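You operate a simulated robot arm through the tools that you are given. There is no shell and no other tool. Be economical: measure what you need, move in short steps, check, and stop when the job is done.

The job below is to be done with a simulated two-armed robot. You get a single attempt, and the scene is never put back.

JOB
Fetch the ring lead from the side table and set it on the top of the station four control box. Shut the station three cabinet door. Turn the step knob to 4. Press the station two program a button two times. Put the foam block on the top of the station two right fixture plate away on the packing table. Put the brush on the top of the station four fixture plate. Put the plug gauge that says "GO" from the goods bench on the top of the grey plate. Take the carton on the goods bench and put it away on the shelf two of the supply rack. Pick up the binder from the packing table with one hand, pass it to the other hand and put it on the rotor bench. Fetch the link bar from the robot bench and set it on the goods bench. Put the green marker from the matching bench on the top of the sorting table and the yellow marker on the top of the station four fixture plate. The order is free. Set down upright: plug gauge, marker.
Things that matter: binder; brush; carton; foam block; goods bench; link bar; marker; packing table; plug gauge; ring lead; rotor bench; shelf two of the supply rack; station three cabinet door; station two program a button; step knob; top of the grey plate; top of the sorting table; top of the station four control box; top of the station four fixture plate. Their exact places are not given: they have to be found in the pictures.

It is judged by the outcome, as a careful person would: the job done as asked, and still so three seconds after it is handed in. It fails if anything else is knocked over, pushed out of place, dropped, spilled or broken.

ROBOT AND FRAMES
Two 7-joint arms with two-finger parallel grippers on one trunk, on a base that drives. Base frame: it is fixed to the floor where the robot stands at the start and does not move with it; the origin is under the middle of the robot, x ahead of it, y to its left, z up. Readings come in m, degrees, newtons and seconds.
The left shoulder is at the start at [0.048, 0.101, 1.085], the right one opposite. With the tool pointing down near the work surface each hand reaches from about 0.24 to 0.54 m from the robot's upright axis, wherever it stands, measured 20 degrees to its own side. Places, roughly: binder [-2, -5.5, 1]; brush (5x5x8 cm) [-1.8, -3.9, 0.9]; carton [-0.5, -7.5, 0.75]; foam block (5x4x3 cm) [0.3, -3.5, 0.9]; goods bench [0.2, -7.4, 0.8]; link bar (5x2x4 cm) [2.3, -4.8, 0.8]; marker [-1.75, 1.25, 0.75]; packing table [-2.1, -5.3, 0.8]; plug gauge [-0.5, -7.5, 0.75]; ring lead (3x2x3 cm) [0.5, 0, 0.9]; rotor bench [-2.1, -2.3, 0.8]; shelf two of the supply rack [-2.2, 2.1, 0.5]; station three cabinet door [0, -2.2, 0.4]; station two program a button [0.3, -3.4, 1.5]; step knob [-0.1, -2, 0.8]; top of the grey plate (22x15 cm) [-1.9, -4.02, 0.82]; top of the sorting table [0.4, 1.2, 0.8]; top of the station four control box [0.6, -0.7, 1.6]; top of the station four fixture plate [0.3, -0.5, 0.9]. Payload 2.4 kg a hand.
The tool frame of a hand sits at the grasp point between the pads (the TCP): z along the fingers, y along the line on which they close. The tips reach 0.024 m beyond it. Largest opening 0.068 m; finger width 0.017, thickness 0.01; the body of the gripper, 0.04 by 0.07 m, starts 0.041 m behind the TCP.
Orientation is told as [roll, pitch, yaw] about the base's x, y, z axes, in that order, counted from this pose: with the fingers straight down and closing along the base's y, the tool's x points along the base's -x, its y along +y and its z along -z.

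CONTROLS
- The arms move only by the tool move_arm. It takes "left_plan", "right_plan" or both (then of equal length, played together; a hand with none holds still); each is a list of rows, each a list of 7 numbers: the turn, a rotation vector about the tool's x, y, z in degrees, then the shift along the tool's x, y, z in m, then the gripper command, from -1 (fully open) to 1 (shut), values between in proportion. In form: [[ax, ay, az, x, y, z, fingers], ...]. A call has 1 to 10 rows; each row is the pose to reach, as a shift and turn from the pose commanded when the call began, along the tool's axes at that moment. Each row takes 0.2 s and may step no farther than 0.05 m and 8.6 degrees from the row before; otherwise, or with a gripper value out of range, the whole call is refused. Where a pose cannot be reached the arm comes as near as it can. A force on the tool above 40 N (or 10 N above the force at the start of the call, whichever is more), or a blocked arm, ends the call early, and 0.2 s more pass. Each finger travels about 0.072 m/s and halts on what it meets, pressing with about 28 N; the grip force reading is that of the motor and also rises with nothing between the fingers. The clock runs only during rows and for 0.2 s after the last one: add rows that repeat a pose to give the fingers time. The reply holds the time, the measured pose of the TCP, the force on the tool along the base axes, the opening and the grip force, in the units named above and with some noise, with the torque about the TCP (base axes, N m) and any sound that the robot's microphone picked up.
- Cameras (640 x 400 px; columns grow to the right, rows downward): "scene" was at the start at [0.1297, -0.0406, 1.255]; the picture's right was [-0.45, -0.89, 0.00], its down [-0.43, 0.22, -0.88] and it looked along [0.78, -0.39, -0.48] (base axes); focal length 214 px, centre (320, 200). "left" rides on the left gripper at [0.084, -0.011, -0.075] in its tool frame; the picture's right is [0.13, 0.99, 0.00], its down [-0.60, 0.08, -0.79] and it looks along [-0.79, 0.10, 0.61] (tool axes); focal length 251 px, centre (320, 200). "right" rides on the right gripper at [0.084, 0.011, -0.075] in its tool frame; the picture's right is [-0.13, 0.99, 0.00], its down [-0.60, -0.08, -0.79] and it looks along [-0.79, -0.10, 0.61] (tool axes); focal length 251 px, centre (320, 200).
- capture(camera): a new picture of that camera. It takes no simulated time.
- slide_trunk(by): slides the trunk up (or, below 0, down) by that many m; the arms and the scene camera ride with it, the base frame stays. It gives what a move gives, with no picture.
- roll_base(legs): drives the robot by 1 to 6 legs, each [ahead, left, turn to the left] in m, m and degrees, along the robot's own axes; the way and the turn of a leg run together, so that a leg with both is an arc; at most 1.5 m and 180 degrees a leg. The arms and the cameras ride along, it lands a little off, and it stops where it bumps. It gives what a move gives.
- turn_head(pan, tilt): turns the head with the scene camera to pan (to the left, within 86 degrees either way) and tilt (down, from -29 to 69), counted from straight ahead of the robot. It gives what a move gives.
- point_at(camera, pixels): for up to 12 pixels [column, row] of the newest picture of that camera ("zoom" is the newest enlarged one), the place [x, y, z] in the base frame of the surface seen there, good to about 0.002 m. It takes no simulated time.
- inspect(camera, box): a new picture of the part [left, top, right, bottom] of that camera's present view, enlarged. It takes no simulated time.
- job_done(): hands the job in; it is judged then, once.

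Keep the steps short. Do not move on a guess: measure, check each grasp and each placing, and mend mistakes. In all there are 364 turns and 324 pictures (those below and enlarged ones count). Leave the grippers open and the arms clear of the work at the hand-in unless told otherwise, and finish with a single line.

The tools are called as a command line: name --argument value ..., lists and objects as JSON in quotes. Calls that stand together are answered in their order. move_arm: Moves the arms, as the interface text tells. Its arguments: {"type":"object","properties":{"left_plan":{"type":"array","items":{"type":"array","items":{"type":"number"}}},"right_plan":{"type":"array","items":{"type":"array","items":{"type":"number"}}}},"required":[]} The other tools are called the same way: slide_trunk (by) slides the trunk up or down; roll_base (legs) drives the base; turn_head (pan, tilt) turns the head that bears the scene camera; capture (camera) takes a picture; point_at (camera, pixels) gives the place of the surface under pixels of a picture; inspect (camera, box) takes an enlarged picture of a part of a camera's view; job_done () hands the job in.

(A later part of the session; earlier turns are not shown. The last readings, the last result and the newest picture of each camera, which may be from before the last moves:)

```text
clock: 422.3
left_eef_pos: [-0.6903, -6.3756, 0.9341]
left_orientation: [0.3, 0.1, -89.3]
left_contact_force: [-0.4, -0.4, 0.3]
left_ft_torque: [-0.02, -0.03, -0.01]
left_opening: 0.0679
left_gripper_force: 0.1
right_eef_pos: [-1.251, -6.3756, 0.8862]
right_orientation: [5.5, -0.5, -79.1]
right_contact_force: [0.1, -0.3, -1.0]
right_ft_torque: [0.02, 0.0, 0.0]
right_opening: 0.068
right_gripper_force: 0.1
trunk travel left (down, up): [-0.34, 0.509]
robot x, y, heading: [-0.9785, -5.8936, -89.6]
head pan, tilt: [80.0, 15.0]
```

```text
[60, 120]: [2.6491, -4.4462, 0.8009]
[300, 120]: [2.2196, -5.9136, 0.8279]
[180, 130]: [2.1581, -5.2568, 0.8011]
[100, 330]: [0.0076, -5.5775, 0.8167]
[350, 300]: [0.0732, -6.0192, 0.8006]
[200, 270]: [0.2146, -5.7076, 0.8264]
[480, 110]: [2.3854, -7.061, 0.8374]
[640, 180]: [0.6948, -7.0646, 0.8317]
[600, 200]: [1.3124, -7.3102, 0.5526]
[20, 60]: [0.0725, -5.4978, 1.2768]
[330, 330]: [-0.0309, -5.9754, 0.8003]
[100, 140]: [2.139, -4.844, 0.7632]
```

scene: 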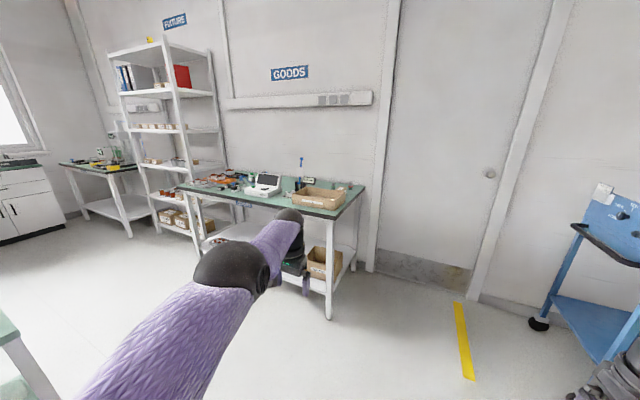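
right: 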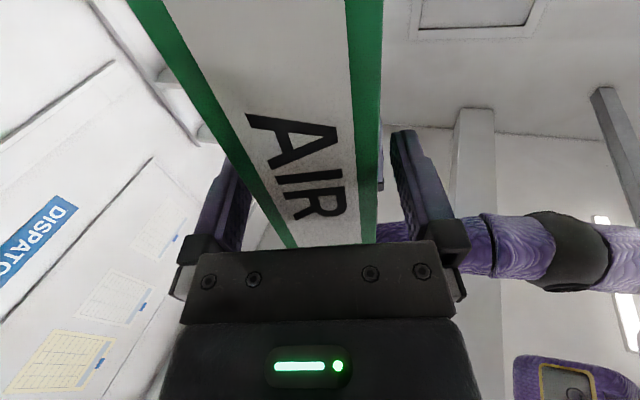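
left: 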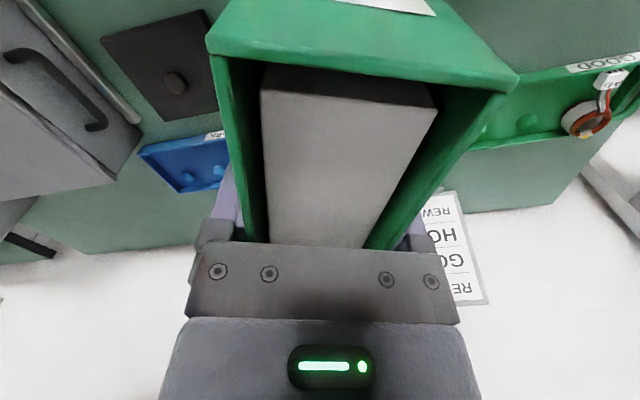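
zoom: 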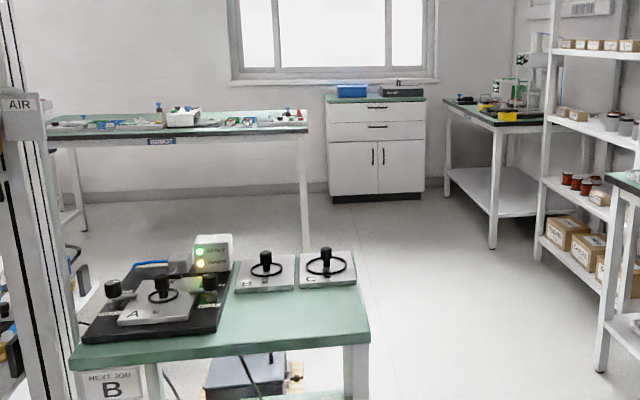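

Turn to face +x, pass between the small table and the goods bench, and approach the robot bench.

roll_base --legs '[[0, 0, 89.6], [0, -0.63, 0], [1.3, 0, 0], [1.0, 0, 0], [0, 1.4, 0]]'

turn_head --pan 5 --tilt 25

capture --camera "scene"

```text
clock: 447.4
left_eef_pos: [1.8237, -4.8328, 0.9338]
left_orientation: [0.3, 0.2, 0.6]
left_contact_force: [-0.5, 0.1, -0.4]
left_ft_torque: [-0.02, 0.0, -0.01]
left_opening: 0.068
left_gripper_force: 0.1
right_eef_pos: [1.8239, -5.3927, 0.8873]
right_orientation: [5.6, -0.5, 11.1]
right_contact_force: [0.0, -0.3, -0.1]
right_ft_torque: [-0.01, 0.0, 0.0]
right_opening: 0.0678
right_gripper_force: 0.0
trunk travel left (down, up): [-0.34, 0.509]
robot x, y, heading: [1.3436, -5.1273, 0.6]
head pan, tilt: [80.0, 15.0]
```

```text
clock: 448.8
left_eef_pos: [1.8238, -4.8329, 0.9332]
left_orientation: [0.4, 0.1, 0.7]
left_contact_force: [-0.2, -0.6, 0.0]
left_ft_torque: [-0.02, -0.01, 0.01]
left_opening: 0.068
left_gripper_force: 0.0
right_eef_pos: [1.8243, -5.3939, 0.8868]
right_orientation: [5.5, -0.5, 11.1]
right_contact_force: [0.1, -0.5, -0.2]
right_ft_torque: [-0.02, 0.0, -0.01]
right_opening: 0.068
right_gripper_force: 0.1
trunk travel left (down, up): [-0.34, 0.509]
robot x, y, heading: [1.3408, -5.1236, 0.7]
head pan, tilt: [5.0, 25.0]
```

```text
168 pictures are left
```

scene: 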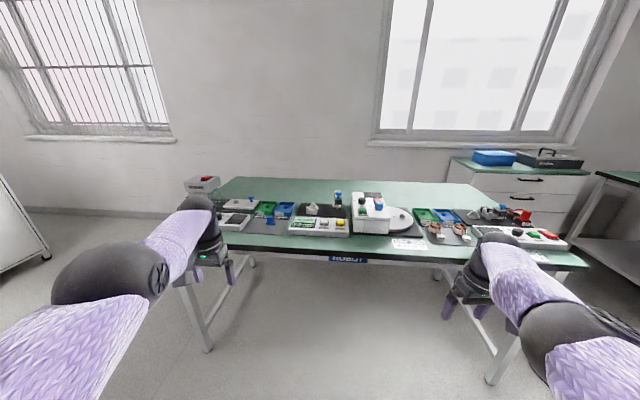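

inspect --camera "scene" --box '[180, 165, 360, 265]'

inspect --camera "scene" --box '[340, 170, 580, 275]'

```text
3.56 times, centred on (270, 215) of scene
```

zoom: 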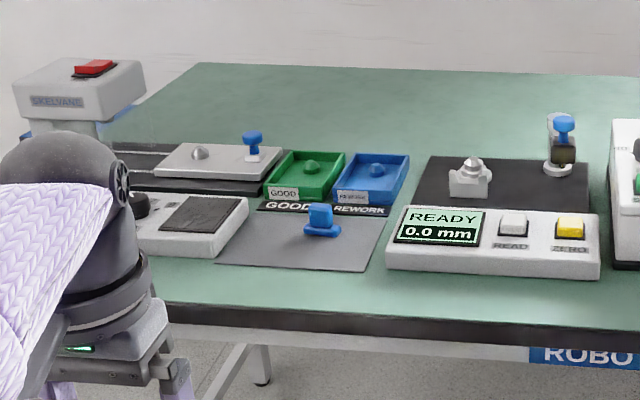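

```text
2.67 times, centred on (460, 222) of scene
```

zoom: 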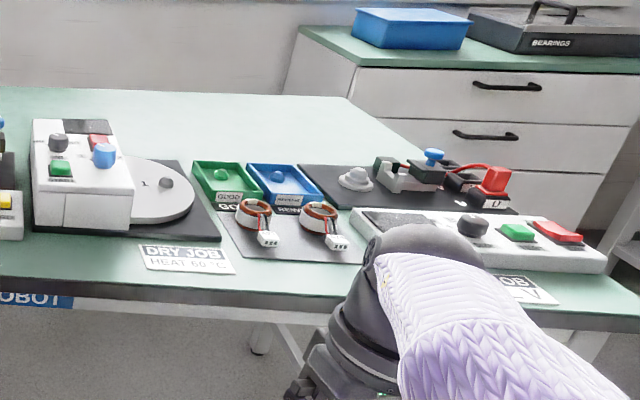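

inspect --camera "scene" --box '[240, 210, 320, 255]'

point_at --camera "zoom" --pixels '[[320, 180], [320, 130], [300, 130], [345, 130], [275, 195], [355, 200], [320, 210], [200, 250], [330, 330], [270, 210], [360, 215]]'

```text
8.00 times, centred on (280, 232) of scene
```

zoom: 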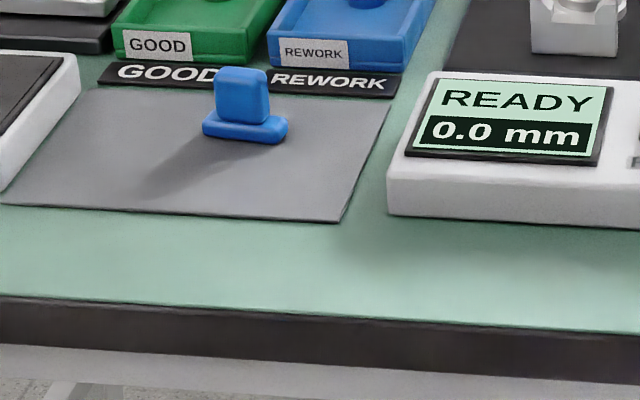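

```text
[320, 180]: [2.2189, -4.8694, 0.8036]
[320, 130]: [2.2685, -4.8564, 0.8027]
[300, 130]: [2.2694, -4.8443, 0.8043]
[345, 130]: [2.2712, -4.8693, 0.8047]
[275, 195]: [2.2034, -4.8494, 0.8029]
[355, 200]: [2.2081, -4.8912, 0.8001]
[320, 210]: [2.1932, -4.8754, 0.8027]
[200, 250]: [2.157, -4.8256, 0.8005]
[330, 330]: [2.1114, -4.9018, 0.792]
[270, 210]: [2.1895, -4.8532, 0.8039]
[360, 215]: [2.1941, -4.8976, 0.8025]
```

point_at --camera "zoom" --pixels '[[242, 74], [242, 95], [218, 95], [267, 95], [206, 120], [285, 128], [245, 132], [218, 72], [264, 74], [245, 141], [230, 110]]'

```text
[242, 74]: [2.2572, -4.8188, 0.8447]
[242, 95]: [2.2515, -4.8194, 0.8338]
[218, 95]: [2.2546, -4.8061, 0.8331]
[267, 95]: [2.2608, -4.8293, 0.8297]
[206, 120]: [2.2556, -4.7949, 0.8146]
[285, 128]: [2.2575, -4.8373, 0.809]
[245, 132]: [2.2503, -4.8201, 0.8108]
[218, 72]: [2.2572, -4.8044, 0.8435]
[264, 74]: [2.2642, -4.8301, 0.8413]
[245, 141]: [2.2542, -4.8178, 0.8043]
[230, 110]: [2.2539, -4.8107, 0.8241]
```

Link bar: upper block at (2.262, -4.818), top z 0.845, base top 0.815. First tuck the right hand back and up, then move in.

move_arm --right_plan '[[0, 0, 0, 0.02, -0.01, -0.02, -1], [0, 0, 0, 0.05, -0.03, -0.04, -1], [0, 0, 0, 0.08, -0.04, -0.06, -1], [0, 0, 0, 0.11, -0.05, -0.08, -1], [0, 0, 0, 0.14, -0.055, -0.1, -1], [0, 0, 0, 0.14, -0.055, -0.1, -1]]'

move_arm --left_plan '[[0, 0, 0, 0.01, -0.02, -0.02, -1], [0, 0, 0, 0.02, -0.04, -0.03, -1], [0, 0, 0, 0.03, -0.06, -0.03, -1], [0, 0, 0, 0.03, -0.09, -0.03, -1]]'

```text
clock: 450.2
left_eef_pos: [1.8243, -4.8322, 0.9329]
left_orientation: [0.3, 0.1, 0.7]
left_contact_force: [0.1, 0.0, 0.5]
left_ft_torque: [-0.01, 0.0, 0.01]
left_opening: 0.0678
left_gripper_force: 0.0
right_eef_pos: [1.6981, -5.4823, 0.9792]
right_orientation: [5.5, -0.5, 11.1]
right_contact_force: [0.0, -0.2, 0.7]
right_ft_torque: [0.01, -0.01, -0.02]
right_opening: 0.068
right_gripper_force: 0.0
trunk travel left (down, up): [-0.34, 0.509]
robot x, y, heading: [1.3396, -5.1254, 0.5]
head pan, tilt: [5.0, 25.0]
```

```text
clock: 451.2
left_eef_pos: [1.8408, -4.9203, 0.9635]
left_orientation: [0.4, 0.0, 0.7]
left_contact_force: [0.6, -0.6, 0.6]
left_ft_torque: [-0.01, -0.02, -0.01]
left_opening: 0.0682
left_gripper_force: 0.1
left hand out of reach, approached as far as the arm can: row 1, 2, 3, 4
right_eef_pos: [1.6987, -5.4835, 0.9802]
right_orientation: [5.5, -0.6, 11.0]
right_contact_force: [0.1, -0.1, -0.4]
right_ft_torque: [0.0, 0.01, -0.03]
right_opening: 0.0677
right_gripper_force: 0.1
trunk travel left (down, up): [-0.34, 0.509]
robot x, y, heading: [1.3403, -5.1291, 0.5]
head pan, tilt: [5.0, 25.0]
```

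roll_base --legs '[[0, 0.1, -0.5], [0.415, 0, 0]]'

capture --camera "left"

```text
clock: 454.5
left_eef_pos: [2.2576, -4.8242, 0.9632]
left_orientation: [0.3, 0.2, 0.2]
left_contact_force: [-0.1, 0.6, -0.4]
left_ft_torque: [-0.01, -0.01, -0.02]
left_opening: 0.068
left_gripper_force: 0.0
right_eef_pos: [2.1101, -5.3852, 0.9803]
right_orientation: [5.5, -0.5, 10.6]
right_contact_force: [0.1, -0.1, 0.0]
right_ft_torque: [-0.02, 0.02, -0.03]
right_opening: 0.0679
right_gripper_force: 0.0
trunk travel left (down, up): [-0.34, 0.509]
robot x, y, heading: [1.7552, -5.0276, 0.3]
head pan, tilt: [5.0, 25.0]
```

```text
164 pictures are left
```

left: 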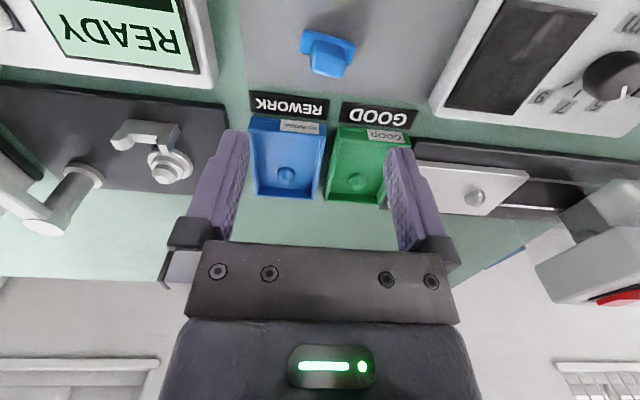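

inspect --camera "left" --box '[280, 15, 380, 85]'

point_at --camera "zoom" --pixels '[[130, 110], [475, 190], [190, 200], [390, 220], [200, 290], [370, 330], [290, 280], [140, 190], [300, 120]]'

```text
5.71 times, centred on (330, 50) of left
```

zoom: 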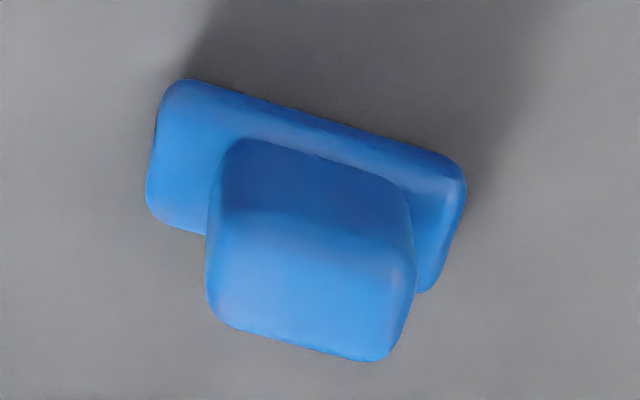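

```text
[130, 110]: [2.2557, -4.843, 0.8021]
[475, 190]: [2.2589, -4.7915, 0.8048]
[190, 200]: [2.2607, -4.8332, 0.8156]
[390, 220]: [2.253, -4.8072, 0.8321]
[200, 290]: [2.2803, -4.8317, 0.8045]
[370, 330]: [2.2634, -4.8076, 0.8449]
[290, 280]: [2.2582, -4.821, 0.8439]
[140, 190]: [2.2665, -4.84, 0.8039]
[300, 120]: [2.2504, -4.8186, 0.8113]
```

Rotate 13.5°, descend onto the block, grip and lift.

move_arm --left_plan '[[0, 0, 4.5, -0.002, 0.004, 0.02, -1], [0, 0, 9, -0.002, 0.005, 0.05, -1], [0, 0, 13.5, -0.002, 0.005, 0.08, -1], [0, 0, 13.5, -0.002, 0.005, 0.105, -1], [0, 0, 13.5, -0.002, 0.005, 0.12, -1], [0, 0, 13.5, -0.002, 0.005, 0.12, -1]]'

capture --camera "left"

```text
clock: 455.9
left_eef_pos: [2.2438, -4.8195, 0.8463]
left_orientation: [0.3, 0.2, -13.3]
left_contact_force: [-0.1, -0.6, -0.6]
left_ft_torque: [0.0, -0.02, -0.03]
left_opening: 0.0681
left_gripper_force: 0.1
left hand out of reach, approached as far as the arm can: row 3, 4, 5, 6
right_eef_pos: [2.1089, -5.3855, 0.9804]
right_orientation: [5.5, -0.5, 10.6]
right_contact_force: [0.0, 0.8, -0.7]
right_ft_torque: [0.02, 0.03, 0.01]
right_opening: 0.068
right_gripper_force: 0.1
trunk travel left (down, up): [-0.34, 0.509]
robot x, y, heading: [1.7585, -5.0209, 0.3]
head pan, tilt: [5.0, 25.0]
```

```text
162 pictures are left
```

left: 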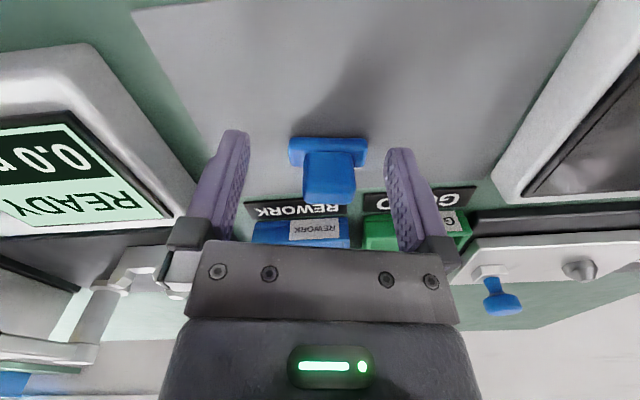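

roll_base --legs '[[0.018, 0, 0]]'

capture --camera "left"

```text
clock: 456.7
left_eef_pos: [2.263, -4.8199, 0.847]
left_orientation: [0.3, 0.2, -13.3]
left_contact_force: [1.0, 0.7, -0.4]
left_ft_torque: [0.0, 0.03, 0.0]
left_opening: 0.0679
left_gripper_force: 0.1
right_eef_pos: [2.1278, -5.3848, 0.9795]
right_orientation: [5.5, -0.4, 10.5]
right_contact_force: [0.2, 0.3, 0.1]
right_ft_torque: [-0.02, -0.01, 0.01]
right_opening: 0.0681
right_gripper_force: 0.0
trunk travel left (down, up): [-0.34, 0.509]
robot x, y, heading: [1.7764, -5.0213, 0.1]
head pan, tilt: [5.0, 25.0]
```

```text
161 pictures are left
```

left: 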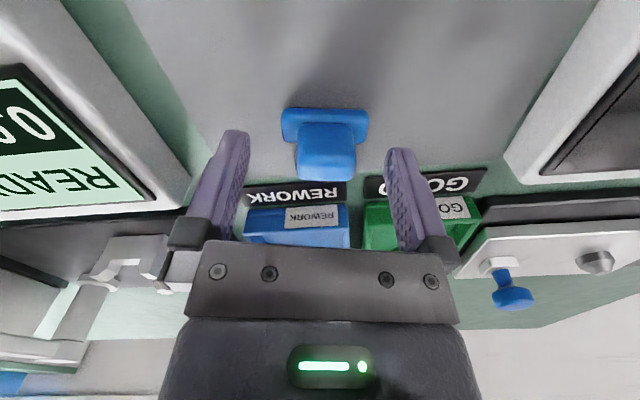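

move_arm --left_plan '[[0, 0, 0, 0.004, 0, 0.003, -1], [0, 0, 0, 0.004, 0, 0.003, 1], [0, 0, 0, 0.004, 0, 0.003, 1], [0, 0, 0, 0.004, 0, 0.003, 1], [0, 0, 0, 0.004, 0, 0.003, 1]]'

slide_trunk --by 0.15

capture --camera "left"

```text
clock: 457.9
left_eef_pos: [2.2596, -4.8193, 0.8436]
left_orientation: [0.3, 0.1, -13.3]
left_contact_force: [0.8, 1.2, 1.3]
left_ft_torque: [-0.02, -0.01, 0.0]
left_opening: 0.0273
left_gripper_force: 28.3
right_eef_pos: [2.1275, -5.3858, 0.9801]
right_orientation: [5.6, -0.6, 10.5]
right_contact_force: [-1.1, -0.1, 0.9]
right_ft_torque: [-0.01, 0.01, -0.03]
right_opening: 0.068
right_gripper_force: 0.1
trunk travel left (down, up): [-0.34, 0.509]
robot x, y, heading: [1.7748, -5.0232, 0.0]
head pan, tilt: [5.0, 25.0]
```

```text
clock: 459.7
left_eef_pos: [2.2574, -4.8187, 1.0121]
left_orientation: [0.8, -2.2, -13.3]
left_contact_force: [0.3, -0.6, -0.4]
left_ft_torque: [0.0, 0.0, -0.01]
left_opening: 0.0274
left_gripper_force: 28.3
right_eef_pos: [2.1287, -5.385, 1.1286]
right_orientation: [5.5, -0.6, 10.5]
right_contact_force: [0.1, 0.1, 0.3]
right_ft_torque: [0.02, 0.0, 0.02]
right_opening: 0.0679
right_gripper_force: 0.0
trunk travel left (down, up): [-0.49, 0.359]
robot x, y, heading: [1.7727, -5.0234, 0.1]
head pan, tilt: [5.0, 25.0]
```

```text
160 pictures are left
```

left: 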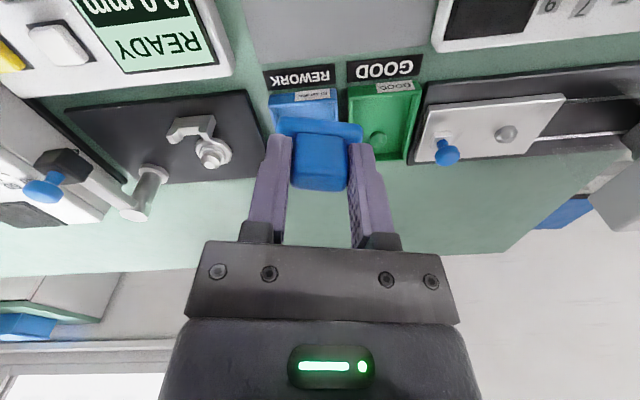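

Link bar held. Now around to the goods bench (facing -y).

roll_base --legs '[[-0.45, 0, 0], [0, -1.4, 0], [0, 0, -90], [0, -0.6, 0]]'

turn_head --pan -15 --tilt 30

capture --camera "scene"

```text
clock: 475.6
left_eef_pos: [0.9162, -6.8608, 1.0116]
left_orientation: [0.9, -2.1, -104.4]
left_contact_force: [0.3, 0.4, -0.1]
left_ft_torque: [-0.01, 0.04, 0.01]
left_opening: 0.0272
left_gripper_force: 28.0
right_eef_pos: [0.352, -6.7192, 1.1294]
right_orientation: [5.5, -0.5, -80.5]
right_contact_force: [0.2, -0.2, 0.2]
right_ft_torque: [0.01, -0.02, -0.02]
right_opening: 0.068
right_gripper_force: 0.0
trunk travel left (down, up): [-0.49, 0.359]
robot x, y, heading: [0.7241, -6.3741, -91.0]
head pan, tilt: [5.0, 25.0]
```

```text
clock: 476.4
left_eef_pos: [0.9161, -6.8608, 1.0121]
left_orientation: [0.8, -2.1, -104.4]
left_contact_force: [0.5, 0.0, -0.4]
left_ft_torque: [-0.01, -0.04, 0.01]
left_opening: 0.0272
left_gripper_force: 27.9
right_eef_pos: [0.3535, -6.7203, 1.1297]
right_orientation: [5.5, -0.5, -80.5]
right_contact_force: [-0.4, -1.0, 0.3]
right_ft_torque: [0.04, 0.04, 0.02]
right_opening: 0.068
right_gripper_force: 0.0
trunk travel left (down, up): [-0.49, 0.359]
robot x, y, heading: [0.7209, -6.3732, -90.9]
head pan, tilt: [-15.0, 30.0]
```

```text
159 pictures are left
```

scene: 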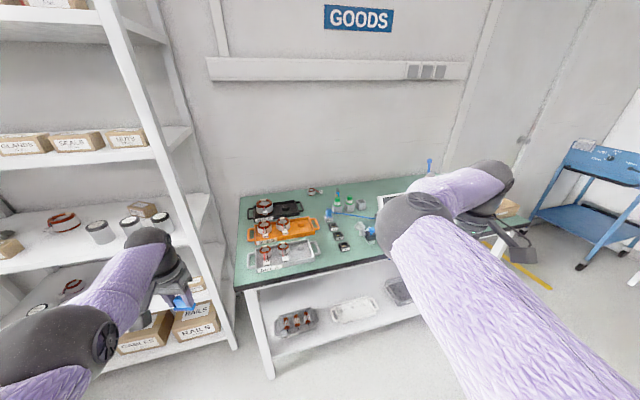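

roll_base --legs '[[0, -0.5, 1]]'

turn_head --pan 0 --tilt 40

capture --camera "scene"

inspect --camera "scene" --box '[160, 90, 500, 300]'

```text
clock: 479.3
left_eef_pos: [0.435, -6.8549, 1.0121]
left_orientation: [0.9, -2.0, -103.3]
left_contact_force: [0.7, 0.0, -0.8]
left_ft_torque: [0.03, -0.01, 0.03]
left_opening: 0.027
left_gripper_force: 28.3
right_eef_pos: [-0.131, -6.7241, 1.1292]
right_orientation: [5.5, -0.5, -79.5]
right_contact_force: [-0.9, 0.1, -0.1]
right_ft_torque: [0.0, -0.03, 0.0]
right_opening: 0.0678
right_gripper_force: 0.1
trunk travel left (down, up): [-0.49, 0.359]
robot x, y, heading: [0.2318, -6.3692, -90.0]
head pan, tilt: [-15.0, 30.0]
```

```text
clock: 480.1
left_eef_pos: [0.4353, -6.8552, 1.012]
left_orientation: [0.8, -2.1, -103.3]
left_contact_force: [0.0, -0.8, -1.1]
left_ft_torque: [-0.03, -0.02, -0.02]
left_opening: 0.0271
left_gripper_force: 27.3
right_eef_pos: [-0.1303, -6.723, 1.1306]
right_orientation: [5.5, -0.5, -79.4]
right_contact_force: [0.0, 0.7, 0.3]
right_ft_torque: [-0.01, -0.01, -0.02]
right_opening: 0.0681
right_gripper_force: 0.0
trunk travel left (down, up): [-0.49, 0.359]
robot x, y, heading: [0.2285, -6.3711, -89.8]
head pan, tilt: [0.0, 40.0]
```

```text
158 pictures are left
```

scene: 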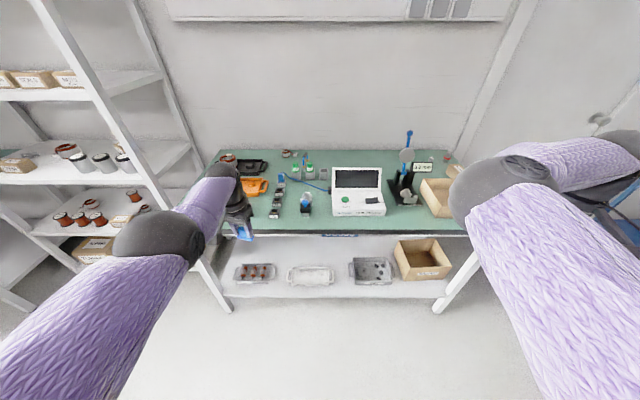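

```text
1.88 times, centred on (330, 195) of scene
```

zoom: 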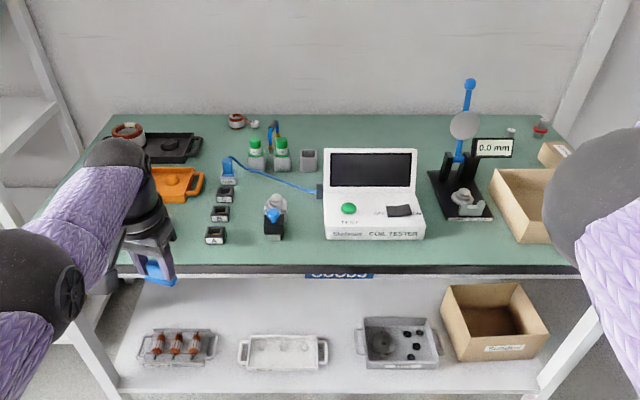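

point_at --camera "zoom" --pixels '[[185, 235], [300, 210], [300, 245], [460, 245], [250, 240], [215, 245], [480, 250], [340, 262], [190, 215], [273, 240]]'

turn_head --pan -35 --tilt 35

capture --camera "scene"

```text
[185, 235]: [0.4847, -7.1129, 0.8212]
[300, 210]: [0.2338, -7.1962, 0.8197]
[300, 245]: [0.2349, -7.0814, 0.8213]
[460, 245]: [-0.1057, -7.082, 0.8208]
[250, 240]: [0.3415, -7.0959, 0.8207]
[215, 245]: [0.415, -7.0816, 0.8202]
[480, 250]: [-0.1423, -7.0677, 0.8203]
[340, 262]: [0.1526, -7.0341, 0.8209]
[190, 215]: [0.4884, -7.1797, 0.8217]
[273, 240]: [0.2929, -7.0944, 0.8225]
```

```text
clock: 481.1
left_eef_pos: [0.4358, -6.8543, 1.013]
left_orientation: [0.8, -2.0, -103.4]
left_contact_force: [0.3, 0.2, -0.7]
left_ft_torque: [0.05, 0.03, 0.01]
left_opening: 0.0274
left_gripper_force: 28.0
right_eef_pos: [-0.1297, -6.7242, 1.1294]
right_orientation: [5.5, -0.4, -79.5]
right_contact_force: [0.4, 0.5, -0.2]
right_ft_torque: [0.01, 0.04, -0.04]
right_opening: 0.0682
right_gripper_force: 0.0
trunk travel left (down, up): [-0.49, 0.359]
robot x, y, heading: [0.2278, -6.3688, -90.0]
head pan, tilt: [-35.0, 35.0]
```

```text
156 pictures are left
```

scene: 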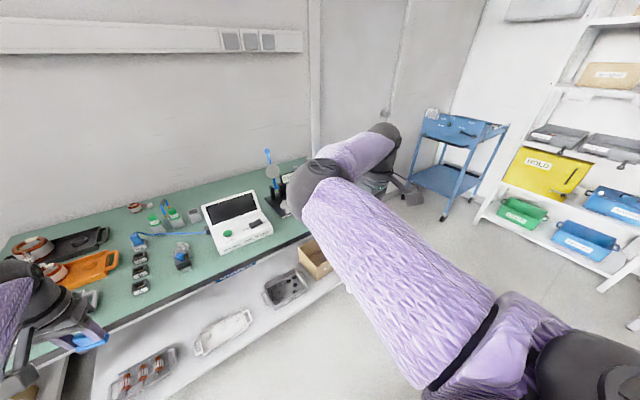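

roll_base --legs '[[0.24, 0.05, 0]]'

slide_trunk --by -0.1

capture --camera "left"

```text
clock: 482.9
left_eef_pos: [0.485, -7.0937, 1.0119]
left_orientation: [0.9, -2.1, -103.6]
left_contact_force: [0.3, -0.5, -0.3]
left_ft_torque: [0.0, 0.03, 0.01]
left_opening: 0.0272
left_gripper_force: 27.6
right_eef_pos: [-0.0812, -6.9604, 1.1292]
right_orientation: [5.5, -0.4, -79.7]
right_contact_force: [-0.4, -0.1, 0.7]
right_ft_torque: [-0.01, 0.01, 0.03]
right_opening: 0.0681
right_gripper_force: 0.1
trunk travel left (down, up): [-0.49, 0.359]
robot x, y, heading: [0.2846, -6.6093, -89.9]
head pan, tilt: [-35.0, 35.0]
```

```text
clock: 484.2
left_eef_pos: [0.4854, -7.0947, 0.9032]
left_orientation: [0.4, -0.9, -103.6]
left_contact_force: [0.0, 0.3, -0.5]
left_ft_torque: [0.04, 0.01, 0.02]
left_opening: 0.0274
left_gripper_force: 27.9
right_eef_pos: [-0.081, -6.9596, 1.0301]
right_orientation: [5.4, -0.5, -79.6]
right_contact_force: [-0.5, 0.6, 0.7]
right_ft_torque: [-0.05, 0.03, 0.0]
right_opening: 0.0679
right_gripper_force: 0.0
trunk travel left (down, up): [-0.39, 0.459]
robot x, y, heading: [0.2835, -6.6093, -90.0]
head pan, tilt: [-35.0, 35.0]
```

```text
155 pictures are left
```

left: 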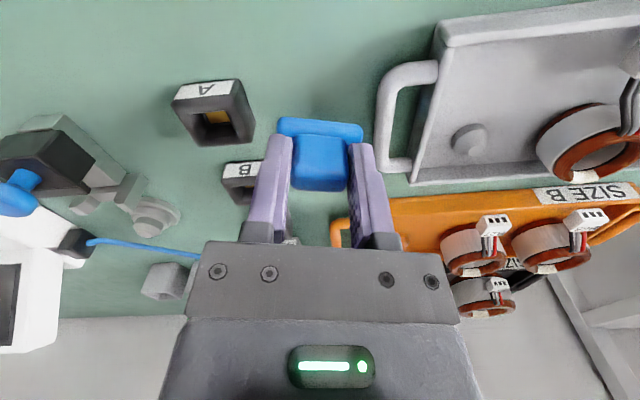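

Free spot below. Lower with the trunk, release.

slide_trunk --by -0.036

move_arm --left_plan '[[0, 0, 0, 0, 0, 0.004, 1], [0, 0, 0, 0, 0, 0.006, 1], [0, 0, 0, 0, 0, 0.006, 1]]'

```text
clock: 485.0
left_eef_pos: [0.4846, -7.0954, 0.8605]
left_orientation: [0.3, -0.2, -103.6]
left_contact_force: [0.1, 0.1, -0.8]
left_ft_torque: [0.02, 0.0, 0.01]
left_opening: 0.0272
left_gripper_force: 28.3
right_eef_pos: [-0.0815, -6.9595, 0.9931]
right_orientation: [5.5, -0.5, -79.7]
right_contact_force: [-0.1, 0.6, -0.3]
right_ft_torque: [0.02, 0.01, -0.01]
right_opening: 0.0679
right_gripper_force: 0.0
trunk travel left (down, up): [-0.354, 0.495]
robot x, y, heading: [0.2836, -6.6049, -89.9]
head pan, tilt: [-35.0, 35.0]
```

```text
clock: 485.8
left_eef_pos: [0.484, -7.0951, 0.8574]
left_orientation: [0.4, -0.5, -103.6]
left_contact_force: [1.5, -3.8, 21.0]
left_ft_torque: [-0.1, 0.09, 0.03]
left_opening: 0.0275
left_gripper_force: 28.5
right_eef_pos: [-0.0809, -6.959, 0.9937]
right_orientation: [5.5, -0.4, -79.7]
right_contact_force: [-0.5, -0.5, 0.0]
right_ft_torque: [0.02, -0.01, 0.01]
right_opening: 0.0678
right_gripper_force: 0.0
trunk travel left (down, up): [-0.354, 0.495]
robot x, y, heading: [0.2841, -6.6093, -90.2]
head pan, tilt: [-35.0, 35.0]
```

move_arm --left_plan '[[0, 0, 0, 0, 0, -0.002, 0.1], [0, 0, 0, 0, 0, -0.002, -0.3], [0, 0, 0, 0, 0, -0.002, -0.3], [0, 0, 0, 0, 0, -0.002, -0.3]]'

slide_trunk --by 0.12

capture --camera "left"

```text
clock: 486.8
left_eef_pos: [0.4844, -7.097, 0.8579]
left_orientation: [0.4, -0.2, -103.6]
left_contact_force: [-0.4, -0.4, 0.1]
left_ft_torque: [-0.02, 0.01, 0.02]
left_opening: 0.044
left_gripper_force: 0.1
right_eef_pos: [-0.0804, -6.9598, 0.9944]
right_orientation: [5.5, -0.5, -79.8]
right_contact_force: [1.3, 0.1, 0.3]
right_ft_torque: [-0.01, 0.01, -0.02]
right_opening: 0.0679
right_gripper_force: 0.1
trunk travel left (down, up): [-0.354, 0.495]
robot x, y, heading: [0.2825, -6.6113, -89.9]
head pan, tilt: [-35.0, 35.0]
```

```text
clock: 488.3
left_eef_pos: [0.4849, -7.0957, 0.9958]
left_orientation: [1.0, -2.4, -103.6]
left_contact_force: [0.2, 0.2, 0.3]
left_ft_torque: [-0.01, 0.01, -0.01]
left_opening: 0.0443
left_gripper_force: 0.1
right_eef_pos: [-0.0802, -6.96, 1.1139]
right_orientation: [5.5, -0.4, -79.7]
right_contact_force: [0.0, -0.2, 0.8]
right_ft_torque: [0.0, 0.0, 0.04]
right_opening: 0.068
right_gripper_force: 0.1
trunk travel left (down, up): [-0.474, 0.375]
robot x, y, heading: [0.282, -6.605, -90.0]
head pan, tilt: [-35.0, 35.0]
```

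```text
154 pictures are left
```

left: 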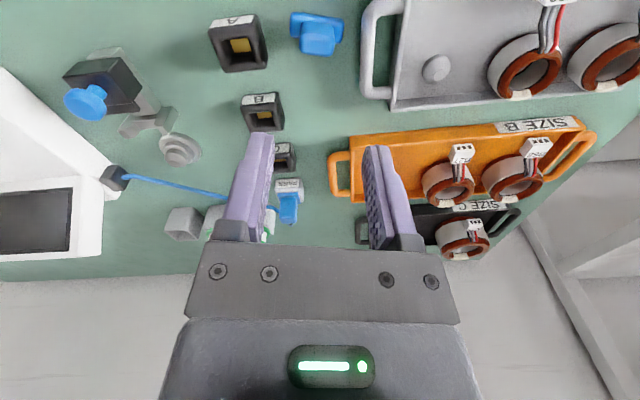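

Link bar set on the goods bench. Move right to look at the carton and plug gauges.

roll_base --legs '[[-0.25, 0, 0], [0, -0.72, 0]]'

turn_head --pan 0 --tilt 35

capture --camera "scene"

inspect --camera "scene" --box '[180, 100, 460, 280]'

```text
clock: 493.8
left_eef_pos: [-0.2584, -6.8413, 0.9952]
left_orientation: [0.9, -2.3, -103.9]
left_contact_force: [1.1, 0.8, -1.4]
left_ft_torque: [0.01, -0.04, -0.03]
left_opening: 0.044
left_gripper_force: 0.0
right_eef_pos: [-0.824, -6.7023, 1.1133]
right_orientation: [5.5, -0.5, -80.1]
right_contact_force: [0.0, 0.1, -0.8]
right_ft_torque: [-0.03, 0.03, -0.01]
right_opening: 0.068
right_gripper_force: 0.1
trunk travel left (down, up): [-0.474, 0.375]
robot x, y, heading: [-0.455, -6.3509, -90.5]
head pan, tilt: [-35.0, 35.0]
```

```text
clock: 494.8
left_eef_pos: [-0.2583, -6.8417, 0.9967]
left_orientation: [0.9, -2.4, -104.0]
left_contact_force: [0.1, 0.0, -0.2]
left_ft_torque: [0.01, -0.01, -0.01]
left_opening: 0.0443
left_gripper_force: 0.2
right_eef_pos: [-0.8224, -6.704, 1.1132]
right_orientation: [5.5, -0.6, -80.1]
right_contact_force: [0.2, -0.1, 0.1]
right_ft_torque: [-0.02, -0.03, -0.02]
right_opening: 0.0679
right_gripper_force: 0.0
trunk travel left (down, up): [-0.474, 0.375]
robot x, y, heading: [-0.4597, -6.3529, -90.5]
head pan, tilt: [0.0, 35.0]
```

```text
153 pictures are left
```

scene: 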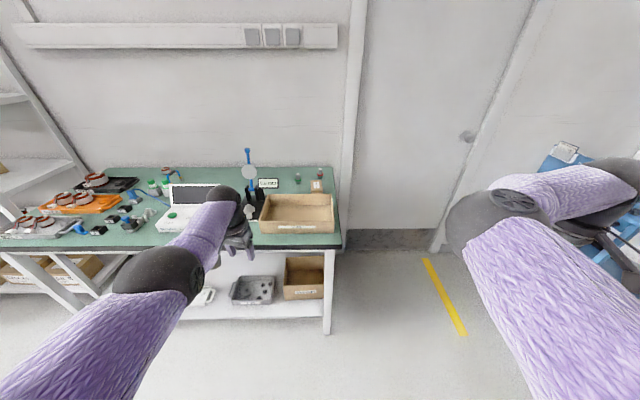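

```text
2.22 times, centred on (320, 190) of scene
```

zoom: 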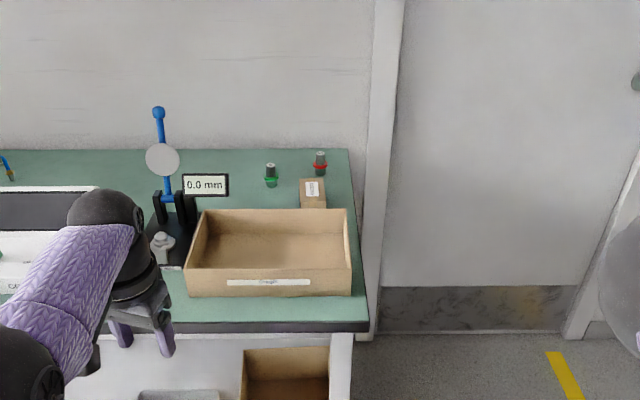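

inspect --camera "scene" --box '[285, 160, 345, 200]'

point_at --camera "zoom" --pixels '[[143, 165], [143, 200], [143, 235], [373, 130], [373, 165], [340, 240], [340, 270], [290, 250], [395, 250], [340, 310], [143, 250], [380, 215]]'

```text
10.00 times, centred on (315, 180) of scene
```

zoom: 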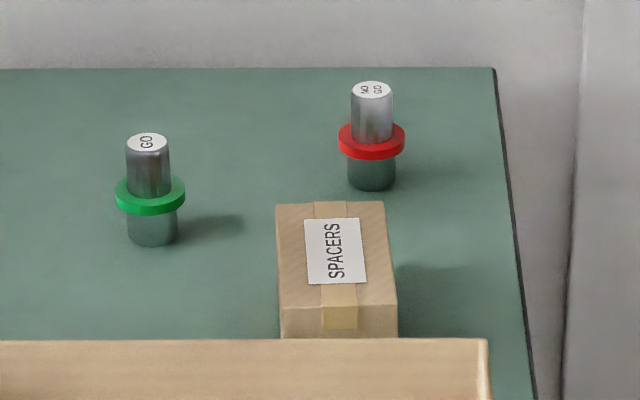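

```text
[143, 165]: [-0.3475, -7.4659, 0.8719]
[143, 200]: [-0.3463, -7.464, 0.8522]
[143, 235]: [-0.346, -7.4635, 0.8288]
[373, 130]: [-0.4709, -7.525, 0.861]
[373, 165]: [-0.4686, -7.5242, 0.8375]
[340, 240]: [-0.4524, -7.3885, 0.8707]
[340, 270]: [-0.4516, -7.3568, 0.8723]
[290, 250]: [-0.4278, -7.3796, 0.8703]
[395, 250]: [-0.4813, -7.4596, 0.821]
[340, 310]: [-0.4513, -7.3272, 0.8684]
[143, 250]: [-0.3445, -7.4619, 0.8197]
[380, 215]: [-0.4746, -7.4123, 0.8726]
```

The GO gauge (green collar) stands at (-0.346, -7.475); carton "SPACERS" at (-0.453, -7.37). Pitch the left hand 20° forward and square it, then drive in.

move_arm --left_plan '[[0, -5, -4, 0, 0, 0, -1], [0, -10, -8, 0, 0, 0, -1], [0, -15, -12, 0, 0, 0, -1], [0, -18, -13.5, 0, 0, 0, -1], [0, -18, -13.5, 0, 0, 0, -1]]'

roll_base --legs '[[0, 0, 0.5], [0, -0.05, 0], [0.5, 0, 0]]'

capture --camera "left"

```text
clock: 496.0
left_eef_pos: [-0.2577, -6.8425, 0.9972]
left_orientation: [-1.9, -20.5, -90.1]
left_contact_force: [0.3, 0.2, 0.6]
left_ft_torque: [0.0, 0.01, -0.03]
left_opening: 0.0681
left_gripper_force: 0.1
right_eef_pos: [-0.8224, -6.702, 1.1139]
right_orientation: [5.5, -0.4, -80.1]
right_contact_force: [0.4, -0.6, 0.1]
right_ft_torque: [-0.02, 0.03, 0.0]
right_opening: 0.068
right_gripper_force: 0.1
trunk travel left (down, up): [-0.474, 0.375]
robot x, y, heading: [-0.4613, -6.3516, -90.5]
head pan, tilt: [0.0, 35.0]
```

```text
clock: 499.7
left_eef_pos: [-0.3061, -7.3212, 0.9966]
left_orientation: [-1.9, -20.4, -89.9]
left_contact_force: [-0.6, 0.2, 0.0]
left_ft_torque: [-0.01, -0.02, -0.01]
left_opening: 0.0677
left_gripper_force: 0.0
right_eef_pos: [-0.8719, -7.1836, 1.1142]
right_orientation: [5.5, -0.5, -79.8]
right_contact_force: [-0.4, 0.8, 0.1]
right_ft_torque: [0.0, 0.01, -0.02]
right_opening: 0.0681
right_gripper_force: 0.0
trunk travel left (down, up): [-0.474, 0.375]
robot x, y, heading: [-0.5057, -6.8311, -90.3]
head pan, tilt: [0.0, 35.0]
stopped in leg 3: the robot was blocked; the commanded pose is now the measured one
```

```text
150 pictures are left
```

left: 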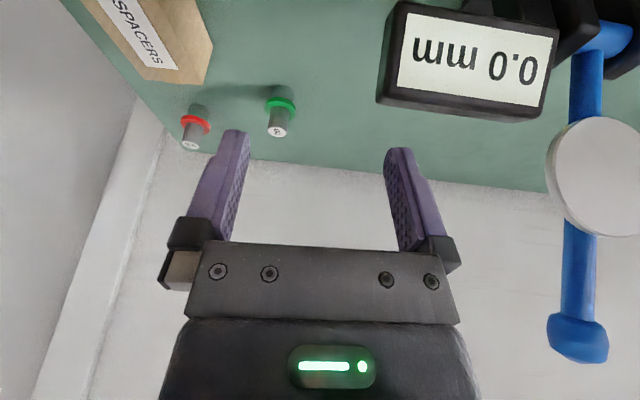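

Blocked by the bench at y -6.83; the gauge is too far from the front. I'll approach from the bench's right-hand end instead. Look at the space there.

roll_base --legs '[[-0.4, 0, 0], [0, -0.45, 0]]'

turn_head --pan 15 --tilt 35

capture --camera "scene"

point_at --camera "scene" --pixels '[[330, 190], [345, 230], [420, 150], [400, 240], [300, 170], [345, 285], [370, 310], [480, 250], [560, 200], [350, 200], [290, 290], [365, 280]]'

```text
clock: 504.6
left_eef_pos: [-0.7527, -6.9198, 0.9967]
left_orientation: [-1.8, -20.4, -89.6]
left_contact_force: [0.2, 0.6, -0.4]
left_ft_torque: [-0.01, 0.03, 0.0]
left_opening: 0.0683
left_gripper_force: 0.0
right_eef_pos: [-1.3185, -6.7869, 1.1126]
right_orientation: [5.6, -0.5, -79.5]
right_contact_force: [1.1, -0.4, -1.1]
right_ft_torque: [0.02, 0.0, 0.0]
right_opening: 0.0681
right_gripper_force: 0.1
trunk travel left (down, up): [-0.474, 0.375]
robot x, y, heading: [-0.9567, -6.4329, -90.0]
head pan, tilt: [0.0, 35.0]
```

```text
clock: 505.3
left_eef_pos: [-0.753, -6.9195, 0.9961]
left_orientation: [-1.9, -20.4, -89.5]
left_contact_force: [-0.2, 0.4, -0.3]
left_ft_torque: [-0.01, -0.01, 0.03]
left_opening: 0.0681
left_gripper_force: 0.2
right_eef_pos: [-1.3185, -6.7853, 1.1139]
right_orientation: [5.5, -0.4, -79.5]
right_contact_force: [0.6, 0.8, -0.5]
right_ft_torque: [0.04, -0.02, -0.02]
right_opening: 0.0678
right_gripper_force: 0.1
trunk travel left (down, up): [-0.474, 0.375]
robot x, y, heading: [-0.9543, -6.4303, -90.1]
head pan, tilt: [15.0, 35.0]
```

```text
149 pictures are left
```

scene: 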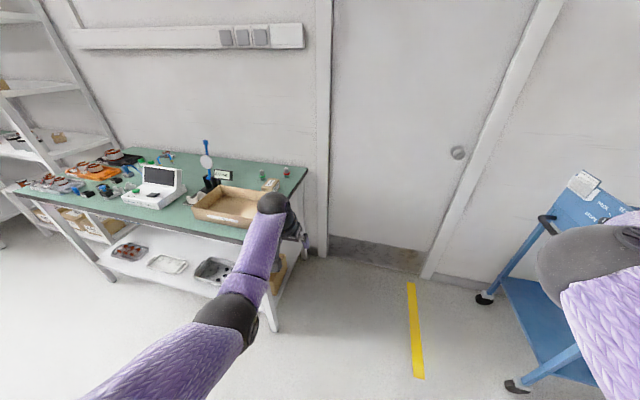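

```text
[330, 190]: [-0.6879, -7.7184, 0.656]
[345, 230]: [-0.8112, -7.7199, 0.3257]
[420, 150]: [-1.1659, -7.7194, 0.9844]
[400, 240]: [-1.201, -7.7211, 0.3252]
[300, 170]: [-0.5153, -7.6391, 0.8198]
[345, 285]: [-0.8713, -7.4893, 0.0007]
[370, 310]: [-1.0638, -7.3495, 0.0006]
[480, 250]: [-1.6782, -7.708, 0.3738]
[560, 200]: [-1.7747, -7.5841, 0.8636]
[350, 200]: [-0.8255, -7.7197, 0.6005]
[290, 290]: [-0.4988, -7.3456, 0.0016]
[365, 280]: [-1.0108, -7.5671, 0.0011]
```

Plan: take the carton with the left hand standing beside the bench end (facing -y), then the GO gauge with the right hand facing +x. Re-pose the left hand first.

move_arm --left_plan '[[0, 4, 0, 0.02, 0.02, -0.01, -1], [0, 8, 0, 0.05, 0.05, -0.02, -1], [0, 12, 0, 0.08, 0.08, -0.03, -1], [0, 16, 0, 0.11, 0.11, -0.04, -1], [2, 20, 0, 0.14, 0.14, -0.05, -1], [2, 20, 0, 0.16, 0.147, -0.058, -1], [2, 20, 0, 0.16, 0.147, -0.058, -1]]'

roll_base --legs '[[0, 0.15, 0], [0.6, 0, 0]]'

capture --camera "left"

```text
clock: 506.5
left_eef_pos: [-0.625, -6.7887, 0.9939]
left_orientation: [-2.7, -3.1, -90.2]
left_contact_force: [1.1, -13.7, -12.1]
left_ft_torque: [-0.29, -0.16, 0.1]
left_opening: 0.0678
left_gripper_force: 0.1
right_eef_pos: [-1.3172, -6.7852, 1.1136]
right_orientation: [5.6, -0.5, -79.5]
right_contact_force: [0.0, 0.8, 0.3]
right_ft_torque: [0.03, 0.01, -0.01]
right_opening: 0.0679
right_gripper_force: 0.1
trunk travel left (down, up): [-0.474, 0.375]
robot x, y, heading: [-0.9565, -6.4354, -89.6]
head pan, tilt: [15.0, 35.0]
stopped in row 5 (left hand): the force on the tool passed its limit at 64 N (the readings are from after the stop); the commanded pose is now the measured one
```

```text
clock: 510.9
left_eef_pos: [-0.4765, -7.404, 0.9931]
left_orientation: [-2.6, -3.0, -90.4]
left_contact_force: [5.3, -29.9, -21.2]
left_ft_torque: [-0.05, -0.07, 0.1]
left_opening: 0.0682
left_gripper_force: 0.0
right_eef_pos: [-1.1697, -7.4006, 1.1133]
right_orientation: [5.4, -0.5, -79.7]
right_contact_force: [-0.3, 0.8, 0.4]
right_ft_torque: [0.0, 0.04, 0.01]
right_opening: 0.0678
right_gripper_force: 0.1
trunk travel left (down, up): [-0.474, 0.375]
robot x, y, heading: [-0.8037, -7.0464, -90.1]
head pan, tilt: [15.0, 35.0]
```

```text
148 pictures are left
```

left: 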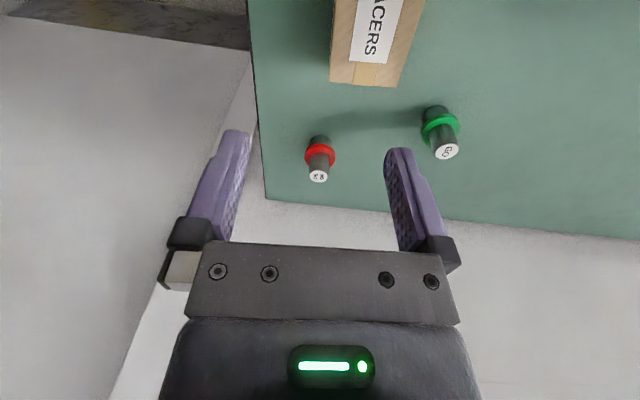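

The left hand is closer to the GO gauge here, so take GO with the left. Move above it.

move_arm --left_plan '[[0, 0, 0, -0.02, 0.02, 0.0, -1], [0, 0, 0, -0.04, 0.05, 0.0, -1], [0, 2, 0, -0.05, 0.08, 0.0, -1], [2, 3, 0, -0.06, 0.11, 0.0, -1], [2, 3, 0, -0.07, 0.13, 0.0, -1], [2, 3, 0, -0.07, 0.13, 0.0, -1]]'

capture --camera "left"

```text
clock: 512.3
left_eef_pos: [-0.3854, -7.437, 1.0002]
left_orientation: [-4.6, -0.1, -90.6]
left_contact_force: [0.6, 0.2, 0.6]
left_ft_torque: [-0.01, 0.03, 0.0]
left_opening: 0.0681
left_gripper_force: 0.0
left hand out of reach, approached as far as the arm can: row 3, 4, 5, 6
right_eef_pos: [-1.17, -7.4, 1.1134]
right_orientation: [5.4, -0.4, -79.7]
right_contact_force: [0.4, 0.1, -0.5]
right_ft_torque: [-0.01, -0.02, -0.03]
right_opening: 0.0679
right_gripper_force: 0.1
trunk travel left (down, up): [-0.474, 0.375]
robot x, y, heading: [-0.8119, -7.0501, -89.9]
head pan, tilt: [15.0, 35.0]
```

```text
147 pictures are left
```

left: 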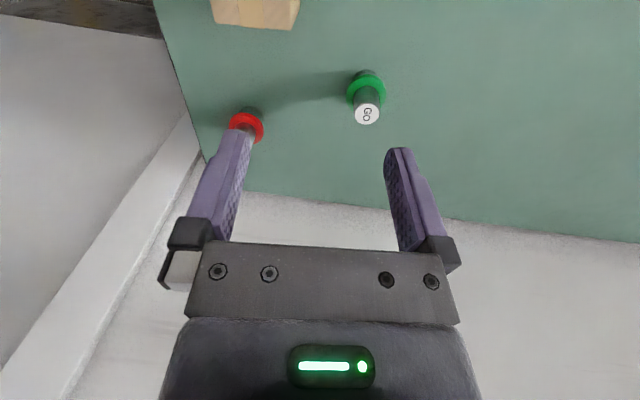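

move_arm --left_plan '[[-2, 0, 0, 0, 0, 0, -1], [-4.6, 0, 0, 0, 0, 0, -1], [-4.6, 0, 0, 0, 0, 0, -1]]'

roll_base --legs '[[0.06, 0, 0], [0, 0.03, 0]]'

capture --camera "left"

```text
clock: 513.1
left_eef_pos: [-0.3855, -7.4376, 1.0019]
left_orientation: [-0.1, -0.1, -90.6]
left_contact_force: [0.3, -0.8, 0.2]
left_ft_torque: [0.03, 0.01, -0.03]
left_opening: 0.068
left_gripper_force: 0.0
right_eef_pos: [-1.1702, -7.3992, 1.1142]
right_orientation: [5.5, -0.5, -79.7]
right_contact_force: [0.4, -0.3, -0.2]
right_ft_torque: [0.01, 0.0, -0.01]
right_opening: 0.068
right_gripper_force: 0.0
trunk travel left (down, up): [-0.474, 0.375]
robot x, y, heading: [-0.8092, -7.0462, -90.2]
head pan, tilt: [15.0, 35.0]
```

```text
clock: 514.5
left_eef_pos: [-0.3538, -7.4988, 0.9998]
left_orientation: [-0.1, 0.0, -90.7]
left_contact_force: [-0.1, 0.3, -0.8]
left_ft_torque: [0.02, 0.04, 0.0]
left_opening: 0.068
left_gripper_force: 0.1
right_eef_pos: [-1.1387, -7.4612, 1.1131]
right_orientation: [5.6, -0.5, -79.7]
right_contact_force: [-0.2, 0.1, 0.0]
right_ft_torque: [-0.01, 0.03, 0.01]
right_opening: 0.0681
right_gripper_force: 0.1
trunk travel left (down, up): [-0.474, 0.375]
robot x, y, heading: [-0.7753, -7.1085, -90.3]
head pan, tilt: [15.0, 35.0]
```

```text
146 pictures are left
```

left: 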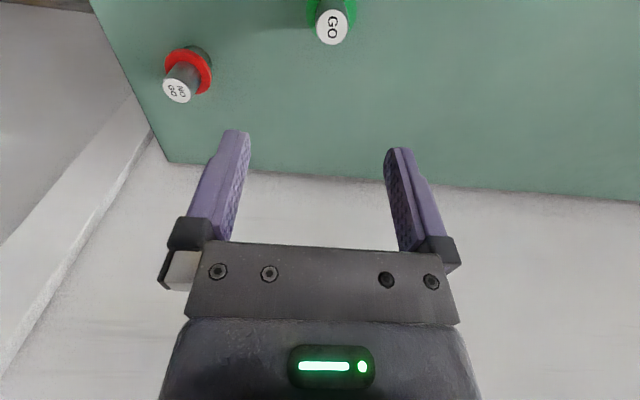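

point_at --camera "left" --pixels '[[332, 27], [332, 40], [318, 27], [346, 27], [332, 12], [348, 8], [205, 75]]'

```text
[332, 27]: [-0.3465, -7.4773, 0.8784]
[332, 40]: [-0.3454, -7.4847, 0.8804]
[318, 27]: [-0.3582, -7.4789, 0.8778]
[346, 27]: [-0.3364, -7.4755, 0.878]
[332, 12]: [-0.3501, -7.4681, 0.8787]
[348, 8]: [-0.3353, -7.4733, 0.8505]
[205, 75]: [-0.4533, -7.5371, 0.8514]
```

move_arm --left_plan '[[0, 0, 0, 0.01, 0.004, 0, -1], [0, 0, 0, 0.022, 0.007, 0, -1], [0, 0, 0, 0.022, 0.007, 0, -1]]'

slide_trunk --by -0.06

capture --camera "left"

```text
clock: 515.3
left_eef_pos: [-0.3476, -7.4752, 1.0014]
left_orientation: [0.0, 0.0, -90.6]
left_contact_force: [0.6, -0.2, 0.4]
left_ft_torque: [-0.02, 0.02, 0.0]
left_opening: 0.068
left_gripper_force: 0.0
right_eef_pos: [-1.1392, -7.4602, 1.113]
right_orientation: [5.5, -0.5, -79.7]
right_contact_force: [0.3, -0.4, -0.5]
right_ft_torque: [-0.03, -0.01, -0.03]
right_opening: 0.068
right_gripper_force: 0.0
trunk travel left (down, up): [-0.474, 0.375]
robot x, y, heading: [-0.7775, -7.1083, -90.1]
head pan, tilt: [15.0, 35.0]
```

```text
clock: 516.3
left_eef_pos: [-0.3482, -7.4762, 0.9414]
left_orientation: [0.0, 0.0, -90.5]
left_contact_force: [-0.6, 0.3, -0.2]
left_ft_torque: [0.0, 0.02, -0.01]
left_opening: 0.0684
left_gripper_force: 0.1
right_eef_pos: [-1.1408, -7.4599, 1.0539]
right_orientation: [5.5, -0.5, -79.8]
right_contact_force: [0.3, -0.1, 0.1]
right_ft_torque: [0.0, 0.0, 0.05]
right_opening: 0.0679
right_gripper_force: 0.0
trunk travel left (down, up): [-0.414, 0.435]
robot x, y, heading: [-0.7725, -7.1073, -90.3]
head pan, tilt: [15.0, 35.0]
```

```text
145 pictures are left
```

left: 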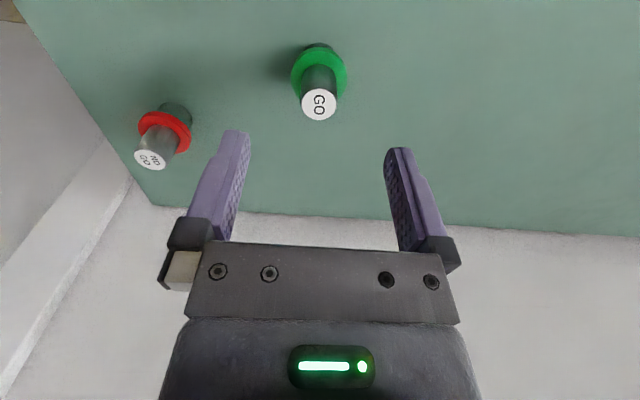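

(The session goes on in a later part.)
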